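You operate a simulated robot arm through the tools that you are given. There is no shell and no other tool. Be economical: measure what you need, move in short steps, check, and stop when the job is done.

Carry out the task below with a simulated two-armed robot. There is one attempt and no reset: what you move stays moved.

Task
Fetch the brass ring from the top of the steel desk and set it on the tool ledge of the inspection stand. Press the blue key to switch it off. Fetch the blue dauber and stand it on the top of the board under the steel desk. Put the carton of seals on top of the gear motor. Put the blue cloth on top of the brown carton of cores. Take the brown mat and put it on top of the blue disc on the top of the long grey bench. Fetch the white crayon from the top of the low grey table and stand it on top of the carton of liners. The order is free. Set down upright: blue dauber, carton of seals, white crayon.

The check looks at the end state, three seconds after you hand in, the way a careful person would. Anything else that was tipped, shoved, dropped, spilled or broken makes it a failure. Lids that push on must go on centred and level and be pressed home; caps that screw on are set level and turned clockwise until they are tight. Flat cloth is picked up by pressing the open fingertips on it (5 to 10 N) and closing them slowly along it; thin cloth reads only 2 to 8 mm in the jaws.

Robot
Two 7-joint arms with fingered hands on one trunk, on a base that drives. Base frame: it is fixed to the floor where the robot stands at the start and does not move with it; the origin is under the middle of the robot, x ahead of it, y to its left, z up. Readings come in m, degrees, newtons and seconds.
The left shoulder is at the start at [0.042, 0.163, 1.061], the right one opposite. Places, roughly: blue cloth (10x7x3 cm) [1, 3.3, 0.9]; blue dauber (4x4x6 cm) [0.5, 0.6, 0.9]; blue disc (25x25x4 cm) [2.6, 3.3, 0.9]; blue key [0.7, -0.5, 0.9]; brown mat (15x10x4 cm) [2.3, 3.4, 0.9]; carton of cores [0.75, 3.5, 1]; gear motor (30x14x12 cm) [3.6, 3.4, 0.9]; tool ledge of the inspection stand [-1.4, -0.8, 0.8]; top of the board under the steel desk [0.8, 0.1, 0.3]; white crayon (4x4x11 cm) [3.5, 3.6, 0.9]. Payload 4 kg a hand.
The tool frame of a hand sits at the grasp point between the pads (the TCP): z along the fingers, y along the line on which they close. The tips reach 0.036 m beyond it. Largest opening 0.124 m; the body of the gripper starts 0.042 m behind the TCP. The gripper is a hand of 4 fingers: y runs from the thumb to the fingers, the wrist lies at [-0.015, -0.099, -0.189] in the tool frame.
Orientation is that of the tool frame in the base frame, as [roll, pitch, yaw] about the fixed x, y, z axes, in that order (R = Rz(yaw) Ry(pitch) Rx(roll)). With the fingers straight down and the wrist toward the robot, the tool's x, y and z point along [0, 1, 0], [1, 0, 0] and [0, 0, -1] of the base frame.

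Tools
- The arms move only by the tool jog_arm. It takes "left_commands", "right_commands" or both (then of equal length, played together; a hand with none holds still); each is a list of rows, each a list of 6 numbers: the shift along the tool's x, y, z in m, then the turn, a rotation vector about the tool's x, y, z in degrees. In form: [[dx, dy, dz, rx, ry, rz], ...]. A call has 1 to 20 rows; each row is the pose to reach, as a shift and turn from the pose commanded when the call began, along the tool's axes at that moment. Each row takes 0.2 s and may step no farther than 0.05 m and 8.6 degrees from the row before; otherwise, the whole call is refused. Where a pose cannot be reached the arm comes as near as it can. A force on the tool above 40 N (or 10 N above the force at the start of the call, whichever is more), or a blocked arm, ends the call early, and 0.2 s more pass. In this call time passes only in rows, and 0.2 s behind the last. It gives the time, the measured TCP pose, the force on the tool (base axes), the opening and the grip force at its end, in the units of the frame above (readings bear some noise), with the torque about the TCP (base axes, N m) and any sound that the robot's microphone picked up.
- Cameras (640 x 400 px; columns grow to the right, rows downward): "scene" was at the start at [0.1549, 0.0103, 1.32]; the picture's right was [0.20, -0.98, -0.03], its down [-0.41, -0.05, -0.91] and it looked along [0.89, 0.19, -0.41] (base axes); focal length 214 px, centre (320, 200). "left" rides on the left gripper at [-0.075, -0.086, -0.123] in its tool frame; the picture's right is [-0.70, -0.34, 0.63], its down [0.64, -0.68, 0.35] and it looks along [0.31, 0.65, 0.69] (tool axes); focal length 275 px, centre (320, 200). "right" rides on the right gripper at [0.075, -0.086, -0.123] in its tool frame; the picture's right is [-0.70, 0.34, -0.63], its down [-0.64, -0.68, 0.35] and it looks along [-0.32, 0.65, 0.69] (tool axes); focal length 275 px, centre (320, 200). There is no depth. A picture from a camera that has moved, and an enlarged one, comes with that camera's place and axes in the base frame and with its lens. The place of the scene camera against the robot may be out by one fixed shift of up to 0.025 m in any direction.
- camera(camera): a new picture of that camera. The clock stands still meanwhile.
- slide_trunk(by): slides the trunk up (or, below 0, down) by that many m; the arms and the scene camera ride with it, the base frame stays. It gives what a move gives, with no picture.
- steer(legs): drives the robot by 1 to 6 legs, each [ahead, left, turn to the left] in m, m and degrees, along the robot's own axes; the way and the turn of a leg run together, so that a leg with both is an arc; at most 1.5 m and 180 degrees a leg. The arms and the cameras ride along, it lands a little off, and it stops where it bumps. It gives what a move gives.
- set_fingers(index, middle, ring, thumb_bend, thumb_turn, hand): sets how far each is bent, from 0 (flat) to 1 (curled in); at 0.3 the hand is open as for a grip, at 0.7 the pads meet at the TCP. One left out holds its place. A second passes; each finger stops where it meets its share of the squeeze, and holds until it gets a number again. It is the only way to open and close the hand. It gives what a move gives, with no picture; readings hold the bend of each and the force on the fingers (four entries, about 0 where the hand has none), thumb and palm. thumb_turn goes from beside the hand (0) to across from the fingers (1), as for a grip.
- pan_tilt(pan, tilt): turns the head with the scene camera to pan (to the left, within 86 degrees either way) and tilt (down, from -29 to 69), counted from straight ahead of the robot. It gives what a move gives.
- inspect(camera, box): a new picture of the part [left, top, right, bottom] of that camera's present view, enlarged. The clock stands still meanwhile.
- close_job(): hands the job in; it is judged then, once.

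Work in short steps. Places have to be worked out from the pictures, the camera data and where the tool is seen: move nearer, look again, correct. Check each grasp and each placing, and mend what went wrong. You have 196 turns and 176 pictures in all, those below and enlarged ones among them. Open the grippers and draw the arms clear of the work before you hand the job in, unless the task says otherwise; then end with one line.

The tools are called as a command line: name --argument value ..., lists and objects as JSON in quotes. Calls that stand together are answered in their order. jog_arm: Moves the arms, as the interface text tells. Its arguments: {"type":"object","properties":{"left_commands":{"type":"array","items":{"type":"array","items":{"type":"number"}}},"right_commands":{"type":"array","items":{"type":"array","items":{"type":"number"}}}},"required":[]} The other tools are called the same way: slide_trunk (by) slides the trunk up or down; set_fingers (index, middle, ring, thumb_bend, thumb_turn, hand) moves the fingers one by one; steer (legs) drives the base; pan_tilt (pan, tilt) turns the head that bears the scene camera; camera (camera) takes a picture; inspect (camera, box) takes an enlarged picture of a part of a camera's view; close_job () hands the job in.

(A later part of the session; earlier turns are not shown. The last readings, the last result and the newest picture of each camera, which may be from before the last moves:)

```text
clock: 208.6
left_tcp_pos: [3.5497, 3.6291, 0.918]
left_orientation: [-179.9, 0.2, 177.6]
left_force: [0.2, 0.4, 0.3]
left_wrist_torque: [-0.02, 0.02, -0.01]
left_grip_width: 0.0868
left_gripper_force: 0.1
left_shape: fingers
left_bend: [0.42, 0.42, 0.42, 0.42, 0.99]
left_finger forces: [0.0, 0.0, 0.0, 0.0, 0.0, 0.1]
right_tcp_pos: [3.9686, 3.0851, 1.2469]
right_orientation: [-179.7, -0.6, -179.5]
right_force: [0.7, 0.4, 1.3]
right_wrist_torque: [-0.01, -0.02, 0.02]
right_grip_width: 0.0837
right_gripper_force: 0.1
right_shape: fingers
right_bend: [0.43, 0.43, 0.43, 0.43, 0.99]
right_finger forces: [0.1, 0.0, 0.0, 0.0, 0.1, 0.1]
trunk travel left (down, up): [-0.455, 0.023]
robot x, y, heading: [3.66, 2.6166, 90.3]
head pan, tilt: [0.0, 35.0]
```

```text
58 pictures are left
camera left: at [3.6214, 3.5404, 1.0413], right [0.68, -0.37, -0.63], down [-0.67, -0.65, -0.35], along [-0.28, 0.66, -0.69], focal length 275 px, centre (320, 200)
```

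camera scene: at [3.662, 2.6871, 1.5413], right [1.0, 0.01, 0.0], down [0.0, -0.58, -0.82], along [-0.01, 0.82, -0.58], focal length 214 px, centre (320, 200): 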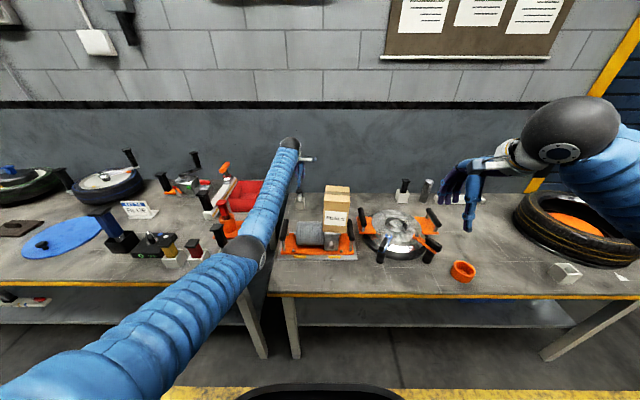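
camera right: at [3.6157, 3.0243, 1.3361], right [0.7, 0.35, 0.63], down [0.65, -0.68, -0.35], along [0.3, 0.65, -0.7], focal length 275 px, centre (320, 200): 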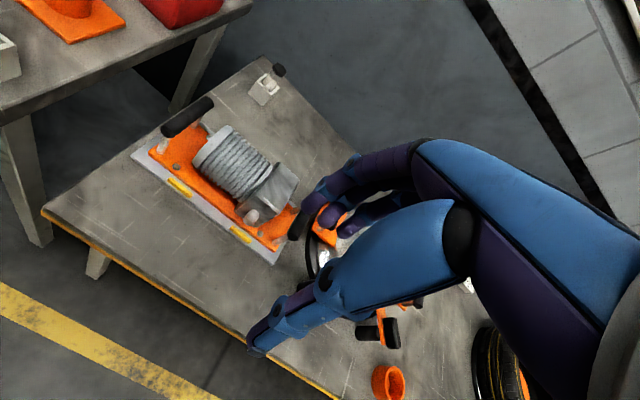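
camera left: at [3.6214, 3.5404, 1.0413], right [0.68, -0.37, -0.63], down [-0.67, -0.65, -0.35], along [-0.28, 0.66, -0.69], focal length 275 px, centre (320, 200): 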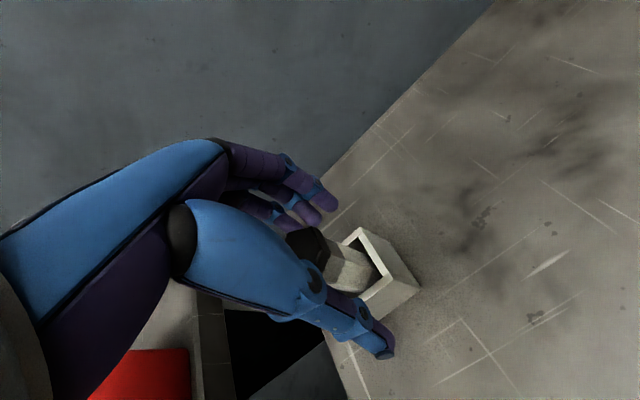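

Crayon is between thumb and fingers. I nudge 4 mm and close.

jog_arm --left_commands '[[-0.004, 0, 0, 0, 0, 0]]'

set_fingers --hand "left" --index 0.7 --middle 0.7 --ring 0.7 --thumb_bend 0.7

inspect --camera "left" --box '[240, 180, 440, 340]'

```text
clock: 209.0
left_tcp_pos: [3.5557, 3.6296, 0.9182]
left_orientation: [-179.9, 0.3, 177.6]
left_force: [-0.3, -0.7, 0.4]
left_wrist_torque: [-0.01, -0.01, 0.01]
left_grip_width: 0.0873
left_gripper_force: 0.1
left_shape: fingers
left_bend: [0.42, 0.42, 0.42, 0.42, 0.99]
left_finger forces: [0.0, 0.0, 0.1, 0.1, 0.0, 0.0]
right_tcp_pos: [3.9689, 3.0839, 1.2477]
right_orientation: [-179.8, -0.6, -179.4]
right_force: [0.1, 0.3, -0.5]
right_wrist_torque: [0.02, -0.03, 0.0]
right_grip_width: 0.084
right_gripper_force: 0.1
right_shape: fingers
right_bend: [0.43, 0.43, 0.43, 0.43, 0.99]
right_finger forces: [0.1, 0.0, 0.1, 0.1, 0.1, 0.0]
trunk travel left (down, up): [-0.455, 0.023]
robot x, y, heading: [3.6577, 2.6165, 90.9]
head pan, tilt: [0.0, 35.0]
```

```text
clock: 210.0
left_tcp_pos: [3.555, 3.6282, 0.9188]
left_orientation: [-179.9, 0.3, 177.6]
left_force: [-1.6, 6.8, -0.8]
left_wrist_torque: [0.61, 0.12, -0.07]
left_grip_width: 0.0149
left_gripper_force: 14.4
left_shape: fingers
left_bend: [0.67, 0.61, 0.66, 0.67, 1.0]
left_finger forces: [2.8, 10.5, 3.8, 0.1, 11.5, 0.1]
right_tcp_pos: [3.9693, 3.0844, 1.248]
right_orientation: [-179.8, -0.6, -179.4]
right_force: [-0.1, 0.4, -0.3]
right_wrist_torque: [0.0, 0.0, 0.0]
right_grip_width: 0.0836
right_gripper_force: 0.1
right_shape: fingers
right_bend: [0.43, 0.43, 0.43, 0.43, 0.99]
right_finger forces: [0.0, 0.0, 0.0, 0.0, 0.1, 0.0]
trunk travel left (down, up): [-0.455, 0.023]
robot x, y, heading: [3.6583, 2.6133, 90.5]
head pan, tilt: [0.0, 35.0]
```

```text
2.50 times, centred on (340, 260) of left
camera zoom: at [3.6256, 3.5405, 1.0422], right [0.68, -0.37, -0.63], down [-0.67, -0.65, -0.35], along [-0.29, 0.66, -0.69], focal length 688 px, centre (270, 50)
```

zoom: 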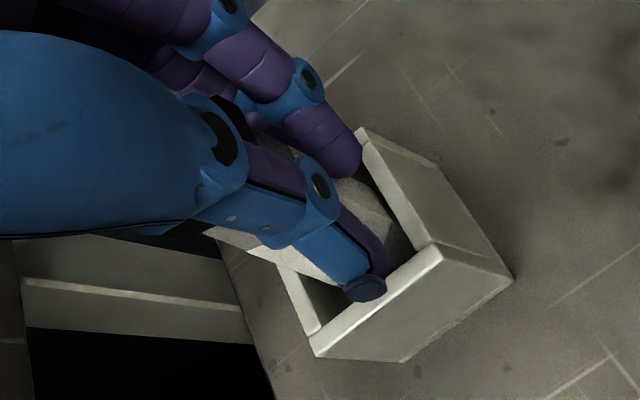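

Held by middle finger and thumb. I lift slowly 3 cm and check that the pot stays.

jog_arm --left_commands '[[0, 0.002, -0.008, 0, 0, 0], [0, 0.002, -0.018, 0, 0, 0], [0, 0.002, -0.03, 0, 0, 0]]'

inspect --camera "left" --box '[240, 180, 440, 340]'

```text
clock: 210.8
left_tcp_pos: [3.5565, 3.6304, 0.9499]
left_orientation: [-179.9, 0.4, 177.6]
left_force: [-1.3, 4.2, -2.1]
left_wrist_torque: [0.49, 0.09, -0.07]
left_grip_width: 0.0103
left_gripper_force: 14.4
left_shape: fingers
left_bend: [0.69, 0.62, 0.67, 0.67, 1.0]
left_finger forces: [2.4, 10.9, 4.2, 0.1, 11.0, 0.0]
right_tcp_pos: [3.9683, 3.0839, 1.2474]
right_orientation: [-179.8, -0.7, -179.4]
right_force: [0.0, 0.5, 0.3]
right_wrist_torque: [-0.02, 0.02, 0.01]
right_grip_width: 0.0839
right_gripper_force: 0.1
right_shape: fingers
right_bend: [0.43, 0.43, 0.43, 0.43, 0.99]
right_finger forces: [0.0, 0.0, 0.0, 0.0, 0.0, 0.1]
trunk travel left (down, up): [-0.455, 0.023]
robot x, y, heading: [3.6584, 2.618, 90.5]
head pan, tilt: [0.0, 35.0]
```

```text
2.50 times, centred on (340, 260) of left
camera zoom: at [3.6271, 3.5416, 1.0725], right [0.68, -0.37, -0.63], down [-0.67, -0.65, -0.35], along [-0.28, 0.66, -0.69], focal length 688 px, centre (270, 50)
```

zoom: 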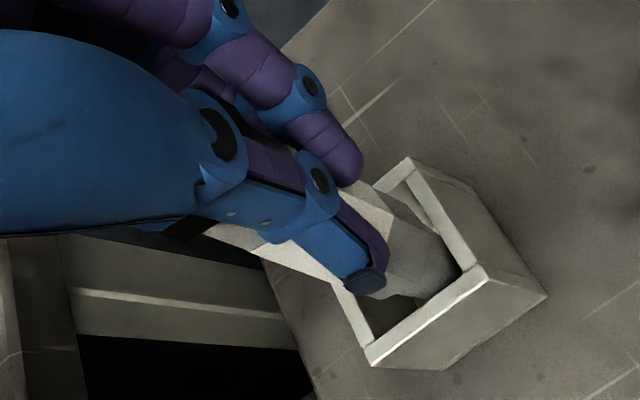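

The crayon rises, pot stays on the table. I continue up until fully out.

jog_arm --left_commands '[[0, 0.003, -0.015, 0, 0, 0], [0, 0.004, -0.03, 0, 0, 0], [0, 0.004, -0.05, 0, 0, 0], [0, 0.004, -0.08, 0, 0, 0], [0, 0.004, -0.12, 0, 0, 0], [0, 0.004, -0.16, 0, 0, 0], [0, 0.004, -0.2, 0, 0, 0]]'

camera --camera "left"

inspect --camera "scene" --box '[230, 120, 370, 270]'

```text
clock: 212.4
left_tcp_pos: [3.5551, 3.6344, 1.1481]
left_orientation: [-179.9, 0.2, 177.6]
left_force: [-0.2, -0.6, -0.5]
left_wrist_torque: [0.07, 0.03, 0.0]
left_grip_width: 0.0079
left_gripper_force: 14.2
left_shape: fingers
left_bend: [0.69, 0.63, 0.68, 0.68, 1.0]
left_finger forces: [2.4, 9.5, 3.9, 0.0, 12.7, 0.0]
right_tcp_pos: [3.9702, 3.0843, 1.2478]
right_orientation: [-179.8, -0.6, -179.5]
right_force: [0.5, 0.2, -0.2]
right_wrist_torque: [0.04, 0.02, -0.01]
right_grip_width: 0.0838
right_gripper_force: 0.1
right_shape: fingers
right_bend: [0.43, 0.43, 0.43, 0.43, 0.99]
right_finger forces: [0.0, 0.1, 0.0, 0.0, 0.0, 0.0]
trunk travel left (down, up): [-0.455, 0.023]
robot x, y, heading: [3.6586, 2.6179, 90.3]
head pan, tilt: [0.0, 35.0]
```

```text
55 pictures are left
camera left: at [3.6276, 3.5459, 1.2727], right [0.68, -0.37, -0.63], down [-0.67, -0.65, -0.35], along [-0.29, 0.66, -0.69], focal length 275 px, centre (320, 200)
```

left: 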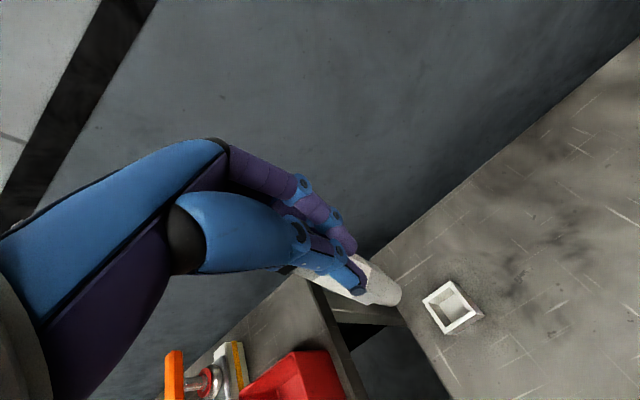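

```text
2.67 times, centred on (300, 195) of scene
camera zoom: at [3.6625, 2.6862, 1.5415], right [1.0, 0.01, 0.0], down [0.0, -0.57, -0.82], along [-0.01, 0.82, -0.57], focal length 572 px, centre (373, 213)
```

zoom: 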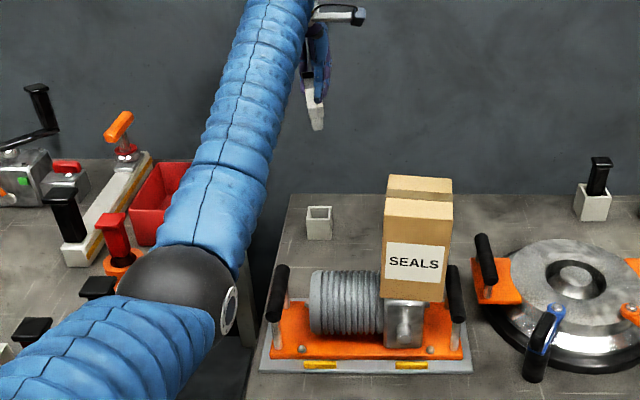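

Crayon is out and the pot stayed. I zoom to see how it hangs in the grip.

inspect --camera "left" --box '[260, 220, 420, 330]'

inspect --camera "scene" --box '[280, 120, 330, 175]'

```text
3.64 times, centred on (340, 275) of left
camera zoom: at [3.6276, 3.5459, 1.2727], right [0.68, -0.37, -0.63], down [-0.67, -0.65, -0.35], along [-0.29, 0.66, -0.69], focal length 1001 px, centre (247, -73)
```

zoom: 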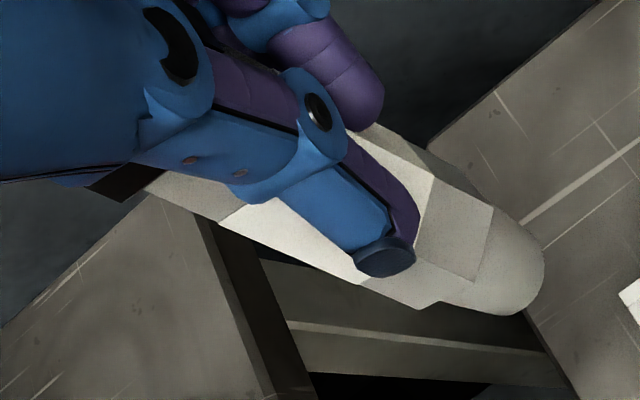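

```text
7.27 times, centred on (305, 148) of scene
camera zoom: at [3.6625, 2.6862, 1.5415], right [1.0, 0.01, 0.0], down [0.0, -0.57, -0.82], along [-0.01, 0.82, -0.57], focal length 1560 px, centre (429, 582)
```

zoom: 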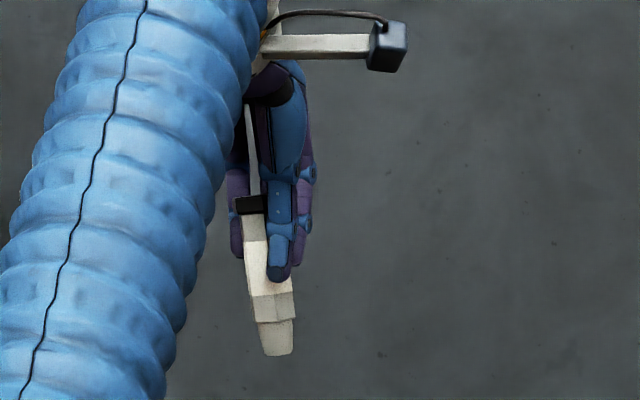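

The crayon has a capped top and a narrower flat tip, tilted ~8° in the grip. I bring the hand back into free space and try turning it 90° about its axis, which I'll need both to check the tilt and for backing out under the desk.

jog_arm --left_commands '[[0, -0.03, -0.03, 0, 0, 0], [0, -0.065, -0.06, 0, 0, 0], [0, -0.105, -0.08, 0, 0, 0], [0, -0.145, -0.09, 0, 0, 0], [0, -0.19, -0.1, 0, 0, 0], [0, -0.235, -0.1, 0, 0, 0], [0, -0.28, -0.1, 0, 0, 0], [0, -0.325, -0.1, 0, 0, 0], [0, -0.37, -0.1, 0, 0, 0]]'

jog_arm --left_commands '[[0, 0, 0, 0, 0, -8], [0, 0, 0, 0, 0, -16], [0, 0, 0, 0, 0, -24], [0, 0, 0, 0, 0, -32], [0, 0, 0, 0, 0, -40], [0, 0, 0, 0, 0, -48], [0, 0, 0, 0, 0, -56], [0, 0, 0, 0, 0, -64], [0, 0, 0, 0, 0, -72], [0, 0, 0, 0, 0, -80], [0, 0, 0, 0, 0, -88]]'

camera --camera "scene"

```text
clock: 214.4
left_tcp_pos: [3.5373, 3.2635, 1.2474]
left_orientation: [-179.9, 0.4, 177.6]
left_force: [0.3, -0.4, -0.7]
left_wrist_torque: [0.05, -0.01, -0.03]
left_grip_width: 0.0076
left_gripper_force: 14.0
left_shape: fingers
left_bend: [0.7, 0.63, 0.68, 0.68, 1.0]
left_finger forces: [2.0, 9.3, 3.7, 0.0, 11.9, 0.0]
right_tcp_pos: [3.9669, 3.0837, 1.2483]
right_orientation: [-179.8, -0.5, -179.4]
right_force: [-0.5, -0.3, -0.3]
right_wrist_torque: [0.0, -0.06, 0.01]
right_grip_width: 0.0837
right_gripper_force: 0.1
right_shape: fingers
right_bend: [0.43, 0.43, 0.43, 0.43, 0.99]
right_finger forces: [0.0, 0.0, 0.0, 0.1, 0.0, 0.0]
trunk travel left (down, up): [-0.455, 0.023]
robot x, y, heading: [3.6564, 2.6164, 90.4]
head pan, tilt: [0.0, 35.0]
```

```text
clock: 216.8
left_tcp_pos: [3.5386, 3.2649, 1.2492]
left_orientation: [-179.8, 0.0, -94.2]
left_force: [0.8, -0.1, -1.0]
left_wrist_torque: [0.0, 0.0, 0.02]
left_grip_width: 0.0076
left_gripper_force: 12.4
left_shape: fingers
left_bend: [0.7, 0.63, 0.68, 0.68, 1.0]
left_finger forces: [1.7, 9.2, 3.1, 0.0, 11.3, 0.1]
right_tcp_pos: [3.9695, 3.0843, 1.2479]
right_orientation: [-179.8, -0.5, -179.4]
right_force: [0.5, 0.0, -0.2]
right_wrist_torque: [-0.01, -0.03, 0.03]
right_grip_width: 0.0838
right_gripper_force: 0.1
right_shape: fingers
right_bend: [0.43, 0.43, 0.43, 0.43, 0.99]
right_finger forces: [0.0, 0.0, 0.1, 0.0, 0.1, 0.1]
trunk travel left (down, up): [-0.455, 0.023]
robot x, y, heading: [3.6601, 2.6131, 90.4]
head pan, tilt: [0.0, 35.0]
```

```text
51 pictures are left
camera scene: at [3.6626, 2.6867, 1.5414], right [1.0, 0.01, 0.0], down [0.0, -0.58, -0.82], along [-0.01, 0.82, -0.58], focal length 214 px, centre (320, 200)
```

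scene: 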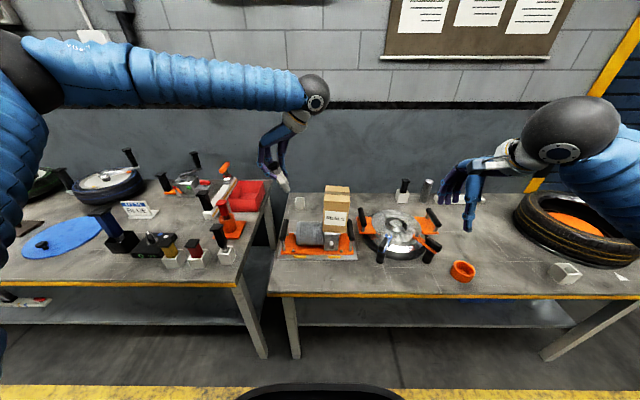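

The wrist turns well. I zoom to read the tilt in the other plane.

inspect --camera "scene" --box '[240, 110, 330, 210]'

```text
4.00 times, centred on (285, 160) of scene
camera zoom: at [3.6626, 2.6867, 1.5414], right [1.0, 0.01, 0.0], down [0.0, -0.58, -0.82], along [-0.01, 0.82, -0.58], focal length 858 px, centre (460, 360)
```

zoom: 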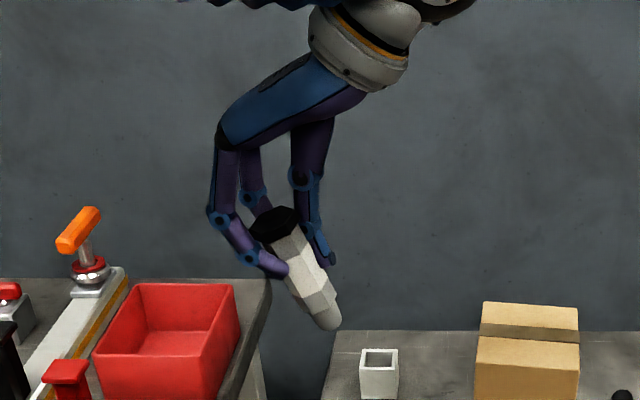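

The crayon has pivoted ~22° in the pinch. I turn the hand by that amount (about −22° tool x, +9° tool y) to make the crayon vertical, and move the robot right toward a clear stretch of table for a regrasp.

jog_arm --left_commands '[[0, 0, 0, -7.3, 3, 0], [0, 0, 0, -14.6, 6, 0], [0, 0, -0.01, -21.9, 8.9, 0]]'

steer --legs '[[0, -0.3, 0]]'

camera --camera "scene"

inspect --camera "scene" --box '[250, 90, 350, 220]'

```text
clock: 217.6
left_tcp_pos: [3.54, 3.2644, 1.2589]
left_orientation: [158.0, -8.7, -92.5]
left_force: [-0.2, -0.1, -0.4]
left_wrist_torque: [0.0, 0.05, 0.01]
left_grip_width: 0.0074
left_gripper_force: 12.5
left_shape: fingers
left_bend: [0.7, 0.63, 0.68, 0.68, 1.0]
left_finger forces: [1.7, 8.9, 3.3, 0.1, 11.4, 0.0]
right_tcp_pos: [3.9706, 3.0826, 1.2475]
right_orientation: [-179.7, -0.6, -179.4]
right_force: [0.7, 0.2, 0.0]
right_wrist_torque: [0.03, 0.01, 0.0]
right_grip_width: 0.084
right_gripper_force: 0.1
right_shape: fingers
right_bend: [0.43, 0.43, 0.43, 0.43, 0.99]
right_finger forces: [0.0, 0.1, 0.0, 0.0, 0.0, 0.0]
trunk travel left (down, up): [-0.455, 0.023]
robot x, y, heading: [3.6588, 2.6131, 90.5]
head pan, tilt: [0.0, 35.0]
```

```text
clock: 219.7
left_tcp_pos: [3.8394, 3.2669, 1.2601]
left_orientation: [158.1, -8.7, -92.8]
left_force: [0.2, -0.3, 0.5]
left_wrist_torque: [0.04, -0.03, 0.0]
left_grip_width: 0.0076
left_gripper_force: 12.5
left_shape: fingers
left_bend: [0.7, 0.63, 0.68, 0.68, 1.0]
left_finger forces: [1.7, 9.0, 3.3, 0.0, 11.5, 0.0]
right_tcp_pos: [4.2675, 3.085, 1.2483]
right_orientation: [-179.8, -0.5, -179.5]
right_force: [0.9, 0.0, 0.1]
right_wrist_torque: [0.0, 0.01, 0.02]
right_grip_width: 0.084
right_gripper_force: 0.1
right_shape: fingers
right_bend: [0.43, 0.43, 0.43, 0.43, 0.99]
right_finger forces: [0.0, 0.0, 0.1, 0.0, 0.1, 0.0]
trunk travel left (down, up): [-0.455, 0.023]
robot x, y, heading: [3.9603, 2.6219, 90.4]
head pan, tilt: [0.0, 35.0]
```

```text
49 pictures are left
camera scene: at [3.9613, 2.6884, 1.5414], right [1.0, 0.01, 0.0], down [0.0, -0.58, -0.82], along [0.0, 0.82, -0.58], focal length 214 px, centre (320, 200)
```

scene: 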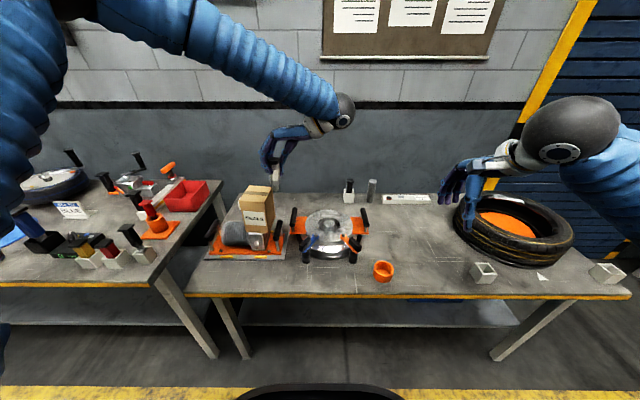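

```text
3.08 times, centred on (300, 155) of scene
camera zoom: at [3.9613, 2.6884, 1.5414], right [1.0, 0.01, 0.0], down [0.0, -0.58, -0.82], along [0.0, 0.82, -0.58], focal length 660 px, centre (382, 338)
```

zoom: 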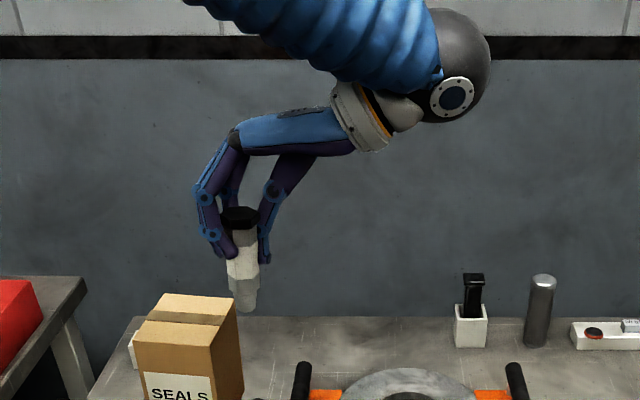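

The crayon is within a few degrees of vertical now. I move it over the clear front strip at (3.93, 3.185) and lower to just above the table.

jog_arm --left_commands '[[0.0105, -0.0303, 0.0245, 0, 0, 0], [0.021, -0.0606, 0.0489, 0, 0, 0], [0.0314, -0.0908, 0.0734, 0, 0, 0], [0.0419, -0.1211, 0.0978, 0, 0, 0], [0.0524, -0.1514, 0.1223, 0, 0, 0], [0.0463, -0.1662, 0.159, 0, 0, 0], [0.0403, -0.1809, 0.1957, 0, 0, 0], [0.0342, -0.1957, 0.2323, 0, 0, 0], [0.0282, -0.2104, 0.269, 0, 0, 0]]'

inspect --camera "scene" --box '[240, 180, 400, 310]'

camera --camera "left"

```text
clock: 221.7
left_tcp_pos: [3.9298, 3.1852, 0.9395]
left_orientation: [158.2, -8.8, -92.8]
left_force: [0.3, 0.1, -0.7]
left_wrist_torque: [0.0, 0.0, 0.04]
left_grip_width: 0.0075
left_gripper_force: 12.3
left_shape: fingers
left_bend: [0.7, 0.63, 0.68, 0.68, 1.0]
left_finger forces: [1.8, 9.0, 3.2, 0.0, 11.2, 0.0]
right_tcp_pos: [4.2678, 3.0873, 1.2462]
right_orientation: [-179.7, -0.7, -179.5]
right_force: [0.4, -0.3, -0.2]
right_wrist_torque: [-0.03, -0.03, -0.03]
right_grip_width: 0.0835
right_gripper_force: 0.0
right_shape: fingers
right_bend: [0.43, 0.43, 0.43, 0.43, 0.99]
right_finger forces: [0.0, 0.1, 0.0, 0.1, 0.0, 0.0]
trunk travel left (down, up): [-0.455, 0.023]
robot x, y, heading: [3.958, 2.617, 90.5]
head pan, tilt: [0.0, 35.0]
```

```text
3.08 times, centred on (320, 245) of scene
camera zoom: at [3.9609, 2.6895, 1.5412], right [1.0, 0.01, 0.0], down [0.0, -0.58, -0.82], along [0.0, 0.82, -0.58], focal length 660 px, centre (320, 62)
```

zoom: 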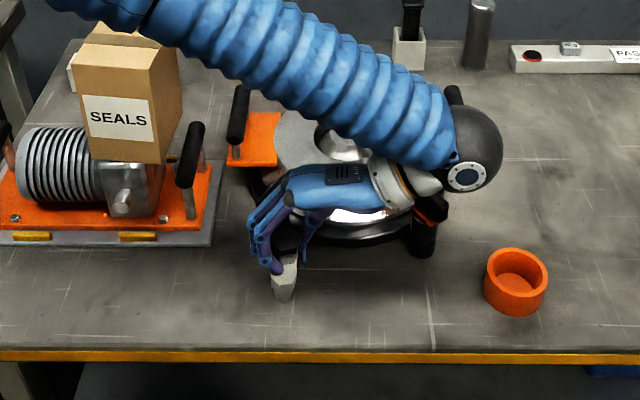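

```text
46 pictures are left
camera left: at [4.0604, 3.2656, 1.0103], right [0.11, 0.58, -0.81], down [0.47, -0.75, -0.47], along [-0.88, -0.33, -0.35], focal length 275 px, centre (320, 200)
```

left: 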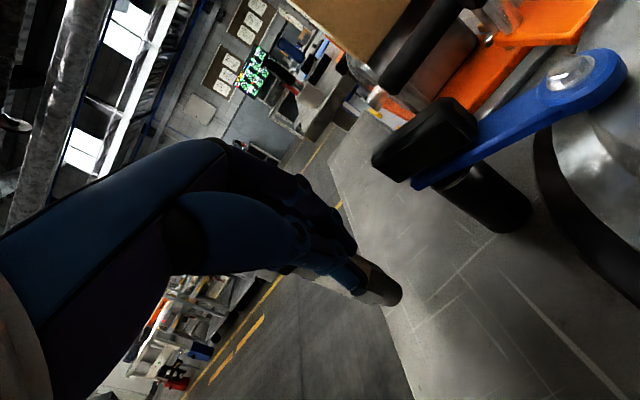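

Nearly there and clear. I lower in 4 mm rows until the tip touches.

jog_arm --left_commands '[[-0.0006, -0.0015, 0.0037, 0, 0, 0], [-0.0012, -0.0029, 0.0073, 0, 0, 0], [-0.0018, -0.0044, 0.011, 0, 0, 0], [-0.0024, -0.0059, 0.0147, 0, 0, 0], [-0.003, -0.0074, 0.0183, 0, 0, 0]]'

inspect --camera "scene" --box '[260, 220, 340, 290]'

```text
clock: 222.9
left_tcp_pos: [3.9309, 3.1839, 0.9181]
left_orientation: [158.1, -8.8, -92.7]
left_force: [-0.2, -1.0, -1.4]
left_wrist_torque: [0.02, 0.0, 0.0]
left_grip_width: 0.0076
left_gripper_force: 12.1
left_shape: fingers
left_bend: [0.7, 0.63, 0.68, 0.68, 1.0]
left_finger forces: [1.8, 8.9, 3.1, 0.0, 11.2, 0.1]
right_tcp_pos: [4.2692, 3.0848, 1.2483]
right_orientation: [-179.8, -0.6, -179.5]
right_force: [0.3, 0.0, -0.4]
right_wrist_torque: [0.02, -0.01, 0.01]
right_grip_width: 0.0838
right_gripper_force: 0.0
right_shape: fingers
right_bend: [0.43, 0.43, 0.43, 0.43, 0.99]
right_finger forces: [0.0, 0.0, 0.0, 0.1, 0.1, 0.1]
trunk travel left (down, up): [-0.455, 0.023]
robot x, y, heading: [3.9589, 2.6188, 90.5]
head pan, tilt: [0.0, 35.0]
```

```text
5.71 times, centred on (300, 255) of scene
camera zoom: at [3.9612, 2.6883, 1.5414], right [1.0, 0.01, 0.0], down [0.0, -0.58, -0.82], along [0.0, 0.82, -0.58], focal length 1226 px, centre (434, -114)
```

zoom: 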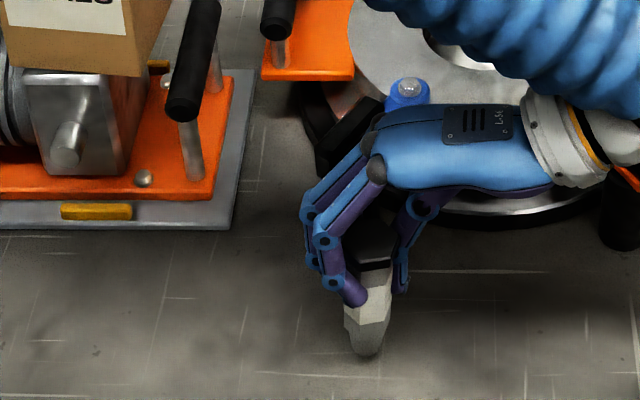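

Still free; continue down.

jog_arm --left_commands '[[-0.0006, -0.0015, 0.0037, 0, 0, 0], [-0.0012, -0.0029, 0.0073, 0, 0, 0], [-0.0018, -0.0044, 0.011, 0, 0, 0], [-0.0024, -0.0059, 0.0147, 0, 0, 0], [-0.003, -0.0074, 0.0183, 0, 0, 0]]'

inspect --camera "scene" --box '[260, 220, 340, 290]'

```text
clock: 224.1
left_tcp_pos: [3.9317, 3.183, 0.8995]
left_orientation: [158.2, -8.7, -92.8]
left_force: [-1.7, -0.3, 28.2]
left_wrist_torque: [-0.22, 0.43, -0.02]
left_grip_width: 0.0076
left_gripper_force: 15.3
left_shape: fingers
left_bend: [0.69, 0.61, 0.68, 0.69, 1.0]
left_finger forces: [2.9, 10.5, 4.8, 0.0, 12.5, 0.0]
right_tcp_pos: [4.2683, 3.0857, 1.248]
right_orientation: [-179.8, -0.6, -179.5]
right_force: [0.0, 0.6, 0.1]
right_wrist_torque: [-0.02, 0.04, 0.02]
right_grip_width: 0.0836
right_gripper_force: 0.1
right_shape: fingers
right_bend: [0.43, 0.43, 0.43, 0.43, 0.99]
right_finger forces: [0.1, 0.0, 0.0, 0.0, 0.0, 0.0]
trunk travel left (down, up): [-0.455, 0.023]
robot x, y, heading: [3.9583, 2.6217, 90.2]
head pan, tilt: [0.0, 35.0]
```

```text
5.71 times, centred on (300, 255) of scene
camera zoom: at [3.961, 2.6874, 1.5416], right [1.0, 0.01, 0.0], down [0.0, -0.57, -0.82], along [0.0, 0.82, -0.57], focal length 1226 px, centre (434, -114)
```

zoom: 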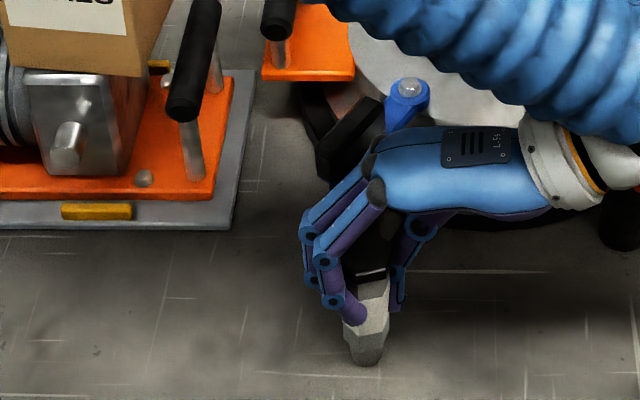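

Touching down (28 N). I ease 2 mm up, then open evenly to see whether it stands.

jog_arm --left_commands '[[0.0004, 0.0009, -0.0022, 0, 0, 0]]'

set_fingers --hand "left" --index 0.5 --middle 0.5 --ring 0.5 --thumb_bend 0.55

inspect --camera "scene" --box '[260, 220, 340, 290]'

```text
clock: 224.5
left_tcp_pos: [3.9302, 3.1826, 0.8992]
left_orientation: [158.2, -8.7, -92.8]
left_force: [0.1, 1.7, 14.6]
left_wrist_torque: [-0.05, 0.16, -0.01]
left_grip_width: 0.0077
left_gripper_force: 14.7
left_shape: fingers
left_bend: [0.69, 0.62, 0.68, 0.68, 1.0]
left_finger forces: [3.8, 9.1, 4.2, 0.0, 11.6, 0.0]
right_tcp_pos: [4.2683, 3.0846, 1.2486]
right_orientation: [-179.7, -0.6, -179.5]
right_force: [-0.1, 0.3, 0.2]
right_wrist_torque: [-0.01, 0.02, -0.02]
right_grip_width: 0.0835
right_gripper_force: 0.1
right_shape: fingers
right_bend: [0.43, 0.43, 0.43, 0.43, 0.99]
right_finger forces: [0.0, 0.1, 0.1, 0.0, 0.0, 0.0]
trunk travel left (down, up): [-0.455, 0.023]
robot x, y, heading: [3.9578, 2.6183, 90.3]
head pan, tilt: [0.0, 35.0]
```

```text
clock: 225.5
left_tcp_pos: [3.9303, 3.1834, 0.901]
left_orientation: [158.2, -8.8, -92.8]
left_force: [-0.7, 0.4, 0.4]
left_wrist_torque: [-0.02, -0.03, 0.0]
left_grip_width: 0.0543
left_gripper_force: 0.1
left_shape: fingers
left_bend: [0.5, 0.5, 0.5, 0.55, 1.0]
left_finger forces: [0.0, 0.0, 0.0, 0.0, 0.1, 0.1]
right_tcp_pos: [4.2685, 3.0856, 1.2466]
right_orientation: [-179.8, -0.6, -179.4]
right_force: [-0.4, -0.5, 0.3]
right_wrist_torque: [-0.02, 0.04, 0.01]
right_grip_width: 0.0838
right_gripper_force: 0.1
right_shape: fingers
right_bend: [0.43, 0.43, 0.43, 0.43, 0.99]
right_finger forces: [0.0, 0.1, 0.0, 0.0, 0.0, 0.1]
trunk travel left (down, up): [-0.455, 0.023]
robot x, y, heading: [3.9578, 2.6192, 90.2]
head pan, tilt: [0.0, 35.0]
```

```text
5.71 times, centred on (300, 255) of scene
camera zoom: at [3.9611, 2.6883, 1.5414], right [1.0, 0.01, 0.0], down [0.0, -0.58, -0.82], along [0.0, 0.82, -0.58], focal length 1226 px, centre (434, -114)
```

zoom: 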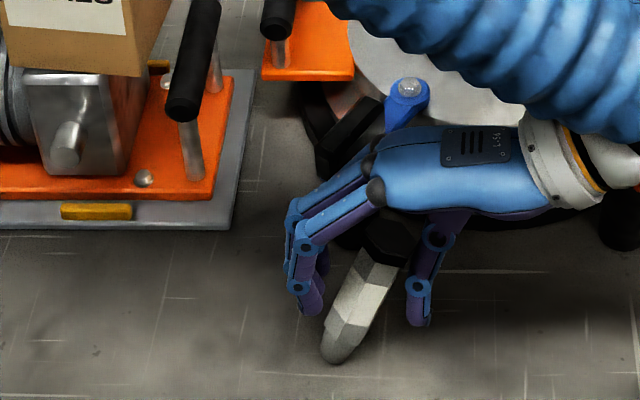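

It leans against the thumb. I look very closely at the tip's shape.

inspect --camera "scene" --box '[290, 255, 330, 290]'

inspect --camera "left" --box '[280, 200, 440, 340]'

```text
11.43 times, centred on (310, 272) of scene
camera zoom: at [3.9611, 2.6883, 1.5414], right [1.0, 0.01, 0.0], down [0.0, -0.58, -0.82], along [0.0, 0.82, -0.58], focal length 2451 px, centre (434, -629)
```

zoom: 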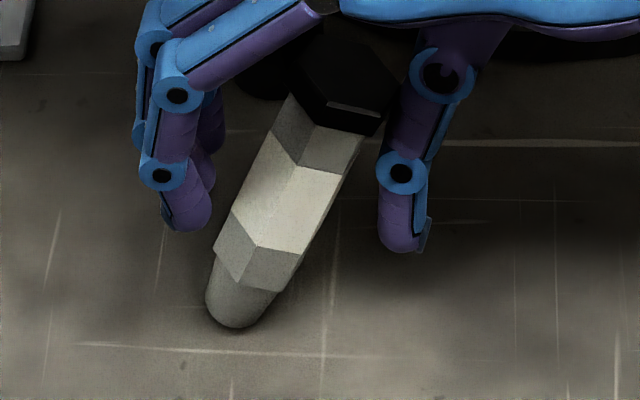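

```text
2.86 times, centred on (360, 270) of left
camera zoom: at [4.0595, 3.2632, 0.9716], right [0.11, 0.58, -0.81], down [0.47, -0.75, -0.47], along [-0.88, -0.33, -0.35], focal length 786 px, centre (206, 0)
```

zoom: 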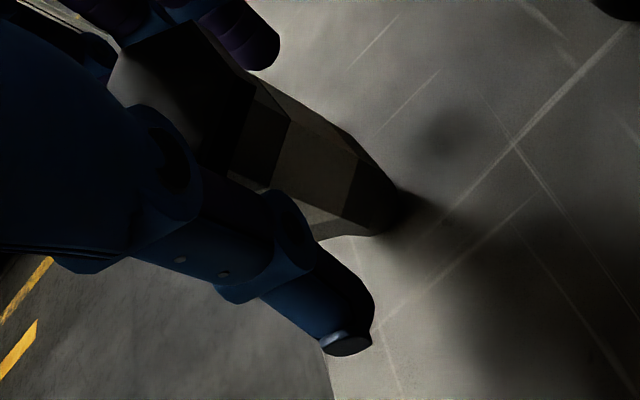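

The tip seems a flat-ended cylinder, so it can stand if truly vertical. I close again, now deeper on the barrel, and lift a little to read its tilt.

set_fingers --hand "left" --index 0.7 --middle 0.7 --ring 0.7 --thumb_bend 0.7

jog_arm --left_commands '[[0.0015, 0.0037, -0.0092, 0, 0, 0], [0.0045, 0.0111, -0.0275, 0, 0, 0], [0.009, 0.022, -0.055, 0, 0, 0]]'

inspect --camera "scene" --box '[260, 190, 350, 280]'

```text
clock: 226.5
left_tcp_pos: [3.9294, 3.1819, 0.9036]
left_orientation: [158.1, -8.7, -92.9]
left_force: [-4.5, 1.3, 7.9]
left_wrist_torque: [-0.03, 0.52, -0.06]
left_grip_width: 0.0275
left_gripper_force: 17.7
left_shape: fingers
left_bend: [0.6, 0.61, 0.7, 0.66, 1.0]
left_finger forces: [9.2, 10.4, 0.0, 0.1, 16.0, 0.0]
right_tcp_pos: [4.2674, 3.0854, 1.2483]
right_orientation: [-179.7, -0.6, -179.6]
right_force: [-0.4, 0.1, -0.4]
right_wrist_torque: [0.0, 0.0, -0.01]
right_grip_width: 0.0835
right_gripper_force: 0.0
right_shape: fingers
right_bend: [0.43, 0.43, 0.43, 0.43, 0.99]
right_finger forces: [0.0, 0.0, 0.0, 0.0, 0.0, 0.1]
trunk travel left (down, up): [-0.455, 0.023]
robot x, y, heading: [3.9563, 2.6174, 90.3]
head pan, tilt: [0.0, 35.0]
```

```text
clock: 227.3
left_tcp_pos: [3.9304, 3.1829, 0.9618]
left_orientation: [158.1, -8.7, -92.9]
left_force: [0.8, 0.8, -0.1]
left_wrist_torque: [-0.01, -0.01, 0.02]
left_grip_width: 0.0272
left_gripper_force: 19.1
left_shape: fingers
left_bend: [0.61, 0.62, 0.7, 0.66, 1.0]
left_finger forces: [10.6, 8.3, 0.1, 0.1, 19.4, 0.1]
right_tcp_pos: [4.2698, 3.0841, 1.2488]
right_orientation: [-179.9, -0.6, -179.5]
right_force: [0.1, 1.0, 0.4]
right_wrist_torque: [0.0, 0.02, -0.03]
right_grip_width: 0.0837
right_gripper_force: 0.1
right_shape: fingers
right_bend: [0.43, 0.43, 0.43, 0.43, 0.99]
right_finger forces: [0.0, 0.0, 0.0, 0.0, 0.0, 0.1]
trunk travel left (down, up): [-0.455, 0.023]
robot x, y, heading: [3.9567, 2.6137, 90.1]
head pan, tilt: [0.0, 35.0]
```

```text
4.44 times, centred on (305, 235) of scene
camera zoom: at [3.9614, 2.6877, 1.5415], right [1.0, 0.0, 0.0], down [0.0, -0.57, -0.82], along [0.0, 0.82, -0.57], focal length 953 px, centre (387, 44)
```

zoom: 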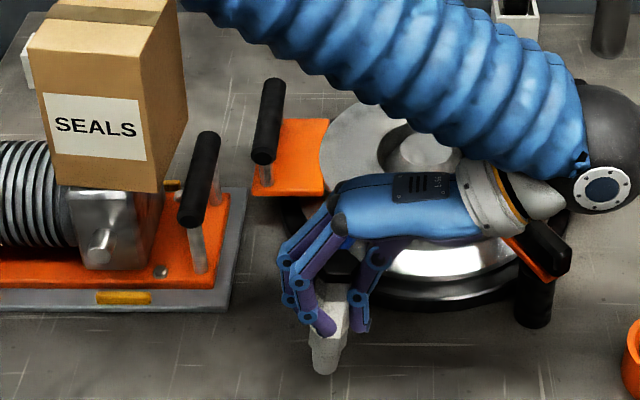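

Far better: index and middle flat on the barrel, 27 mm, 19 N. I raise it, set the hand upright again and look at the crayon's residual tilt.

jog_arm --left_commands '[[0.006, 0.0147, -0.0367, 0, 0, 0], [0.0121, 0.0295, -0.0734, 7.3, -3, 0], [0.0182, 0.0442, -0.11, 14.6, -6, 0], [0.0242, 0.059, -0.1468, 21.9, -8.9, 0]]'

inspect --camera "scene" --box '[260, 120, 360, 250]'

jog_arm --left_commands '[[0, 0, 0, 0, 0, 8], [0, 0, 0, 0, 0, 16], [0, 0, 0, 0, 0, 24], [0, 0, 0, 0, 0, 32], [0, 0, 0, 0, 0, 40], [0, 0, 0, 0, 0, 48], [0, 0, 0, 0, 0, 56], [0, 0, 0, 0, 0, 64], [0, 0, 0, 0, 0, 72], [0, 0, 0, 0, 0, 80], [0, 0, 0, 0, 0, 86]]'

inspect --camera "scene" --box '[260, 120, 360, 250]'

```text
clock: 228.3
left_tcp_pos: [3.9302, 3.1826, 1.1235]
left_orientation: [-179.5, 0.1, -94.5]
left_force: [-0.2, -0.2, -0.9]
left_wrist_torque: [0.03, 0.0, -0.02]
left_grip_width: 0.0273
left_gripper_force: 19.3
left_shape: fingers
left_bend: [0.61, 0.62, 0.7, 0.66, 1.0]
left_finger forces: [10.7, 8.3, 0.1, 0.0, 19.1, 0.0]
right_tcp_pos: [4.2669, 3.085, 1.2488]
right_orientation: [-179.8, -0.6, -179.5]
right_force: [0.2, -0.1, 0.3]
right_wrist_torque: [0.04, -0.03, 0.0]
right_grip_width: 0.0842
right_gripper_force: 0.1
right_shape: fingers
right_bend: [0.43, 0.43, 0.43, 0.43, 0.99]
right_finger forces: [0.0, 0.0, 0.1, 0.1, 0.0, 0.1]
trunk travel left (down, up): [-0.455, 0.023]
robot x, y, heading: [3.9576, 2.6152, 90.1]
head pan, tilt: [0.0, 35.0]
```

```text
3.08 times, centred on (310, 185) of scene
camera zoom: at [3.9594, 2.6872, 1.5415], right [1.0, 0.0, 0.0], down [0.0, -0.57, -0.82], along [0.0, 0.82, -0.57], focal length 660 px, centre (351, 246)
```

zoom: 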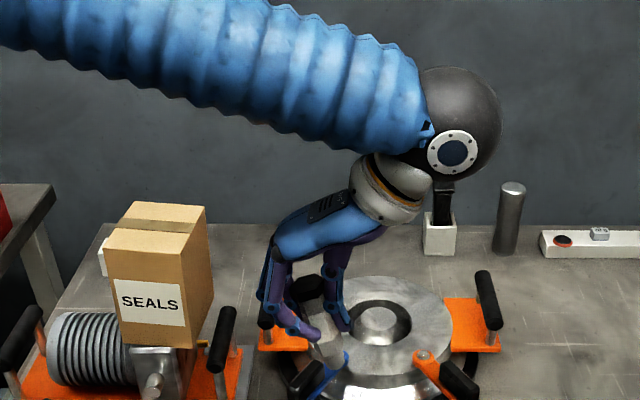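

```text
clock: 230.7
left_tcp_pos: [3.9302, 3.1842, 1.1217]
left_orientation: [179.9, 0.3, 179.3]
left_force: [-0.2, 0.4, -0.3]
left_wrist_torque: [0.01, 0.0, -0.04]
left_grip_width: 0.0272
left_gripper_force: 19.0
left_shape: fingers
left_bend: [0.61, 0.63, 0.7, 0.66, 1.0]
left_finger forces: [11.0, 8.3, 0.1, 0.1, 19.0, 0.0]
right_tcp_pos: [4.2692, 3.085, 1.2477]
right_orientation: [-179.8, -0.6, -179.5]
right_force: [0.1, 0.1, 0.0]
right_wrist_torque: [-0.01, -0.01, -0.04]
right_grip_width: 0.0837
right_gripper_force: 0.0
right_shape: fingers
right_bend: [0.43, 0.43, 0.43, 0.43, 0.99]
right_finger forces: [0.0, 0.1, 0.0, 0.0, 0.0, 0.0]
trunk travel left (down, up): [-0.455, 0.023]
robot x, y, heading: [3.9598, 2.6205, 90.3]
head pan, tilt: [0.0, 35.0]
```

```text
3.08 times, centred on (310, 185) of scene
camera zoom: at [3.9605, 2.6885, 1.5414], right [1.0, 0.0, 0.0], down [0.0, -0.58, -0.82], along [0.0, 0.82, -0.58], focal length 660 px, centre (351, 246)
```

zoom: 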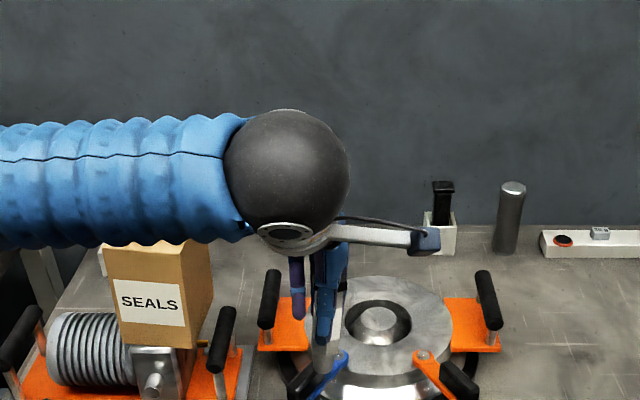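

With this grip the crayon leans only ~12° toward the thumb. I turn the hand back to the lateral heading, tilt −12° to stand the crayon vertical, and lower to the table again.

jog_arm --left_commands '[[0, 0, 0, 0, 0, -8], [0, 0, 0, 0, 0, -16], [0, 0, 0, 0, 0, -24], [0, 0, 0, 0, 0, -32], [0, 0, 0, 0, 0, -40], [0, 0, 0, 0, 0, -48], [0, 0, 0, 0, 0, -56], [0, 0, 0, 0, 0, -64], [0, 0, 0, 0, 0, -72], [0, 0, 0, 0, 0, -80], [0, 0, 0, 0, 0, -86]]'

jog_arm --left_commands '[[0, 0, 0.04, -6, 0, 0], [0, 0, 0.08, -12, 0, 0], [0, 0, 0.12, -12, 0, 0], [0, 0, 0.16, -12, 0, 0], [0, 0, 0.2, -12, 0, 0]]'

jog_arm --left_commands '[[0, -0.0008, 0.004, 0, 0, 0], [0, -0.0016, 0.008, 0, 0, 0], [0, -0.0024, 0.0115, 0, 0, 0], [0, -0.0031, 0.0147, 0, 0, 0], [0, -0.0037, 0.0175, 0, 0, 0], [0, -0.0042, 0.02, 0, 0, 0]]'

inspect --camera "scene" --box '[265, 220, 345, 290]'

```text
clock: 233.1
left_tcp_pos: [3.9278, 3.1912, 1.1246]
left_orientation: [-179.8, -0.4, -94.7]
left_force: [1.0, 0.2, -0.6]
left_wrist_torque: [-0.01, 0.0, -0.01]
left_grip_width: 0.027
left_gripper_force: 18.9
left_shape: fingers
left_bend: [0.61, 0.63, 0.7, 0.66, 1.0]
left_finger forces: [11.1, 8.3, 0.0, 0.1, 18.7, 0.0]
left hand out of reach, approached as far as the arm can: row 11
right_tcp_pos: [4.2685, 3.0848, 1.2475]
right_orientation: [-179.8, -0.6, -179.6]
right_force: [0.0, 1.1, -0.4]
right_wrist_torque: [-0.03, 0.0, -0.01]
right_grip_width: 0.0835
right_gripper_force: 0.1
right_shape: fingers
right_bend: [0.43, 0.43, 0.43, 0.43, 0.99]
right_finger forces: [0.1, 0.0, 0.0, 0.1, 0.0, 0.0]
trunk travel left (down, up): [-0.455, 0.023]
robot x, y, heading: [3.9581, 2.6138, 90.3]
head pan, tilt: [0.0, 35.0]
```

```text
clock: 234.3
left_tcp_pos: [3.9275, 3.1957, 0.9258]
left_orientation: [168.4, -0.6, -94.4]
left_force: [-0.4, 0.1, -0.6]
left_wrist_torque: [-0.01, -0.04, -0.01]
left_grip_width: 0.0264
left_gripper_force: 17.6
left_shape: fingers
left_bend: [0.62, 0.63, 0.7, 0.66, 1.0]
left_finger forces: [10.2, 7.9, 0.0, 0.0, 18.2, 0.0]
left hand out of reach, approached as far as the arm can: row 1, 2, 5
right_tcp_pos: [4.2656, 3.0885, 1.2475]
right_orientation: [-179.7, -0.5, -179.4]
right_force: [0.2, 0.4, -0.3]
right_wrist_torque: [-0.05, -0.03, 0.02]
right_grip_width: 0.0839
right_gripper_force: 0.1
right_shape: fingers
right_bend: [0.43, 0.43, 0.43, 0.43, 0.99]
right_finger forces: [0.0, 0.0, 0.2, 0.0, 0.0, 0.0]
trunk travel left (down, up): [-0.455, 0.023]
robot x, y, heading: [3.9555, 2.6136, 90.2]
head pan, tilt: [0.0, 35.0]
```

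```text
clock: 235.7
left_tcp_pos: [3.9328, 3.2022, 0.9081]
left_orientation: [168.3, -0.5, -94.6]
left_force: [0.2, -0.4, -0.8]
left_wrist_torque: [0.0, 0.01, 0.02]
left_grip_width: 0.0264
left_gripper_force: 18.1
left_shape: fingers
left_bend: [0.62, 0.63, 0.7, 0.66, 1.0]
left_finger forces: [10.3, 7.8, 0.0, 0.1, 18.1, 0.0]
left hand out of reach, approached as far as the arm can: row 2, 3, 4, 5, 6
right_tcp_pos: [4.2685, 3.0852, 1.2478]
right_orientation: [-179.8, -0.7, -179.5]
right_force: [0.4, -0.5, 0.6]
right_wrist_torque: [0.01, 0.0, 0.0]
right_grip_width: 0.0834
right_gripper_force: 0.0
right_shape: fingers
right_bend: [0.43, 0.43, 0.43, 0.43, 0.99]
right_finger forces: [0.1, 0.0, 0.0, 0.0, 0.0, 0.0]
trunk travel left (down, up): [-0.455, 0.023]
robot x, y, heading: [3.9572, 2.6199, 90.4]
head pan, tilt: [0.0, 35.0]
```

```text
5.71 times, centred on (305, 255) of scene
camera zoom: at [3.9611, 2.6887, 1.5414], right [1.0, 0.01, 0.0], down [0.0, -0.58, -0.82], along [0.0, 0.82, -0.58], focal length 1226 px, centre (406, -114)
```

zoom: 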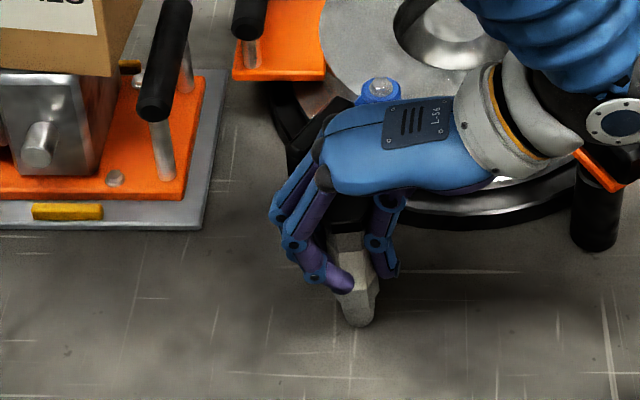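

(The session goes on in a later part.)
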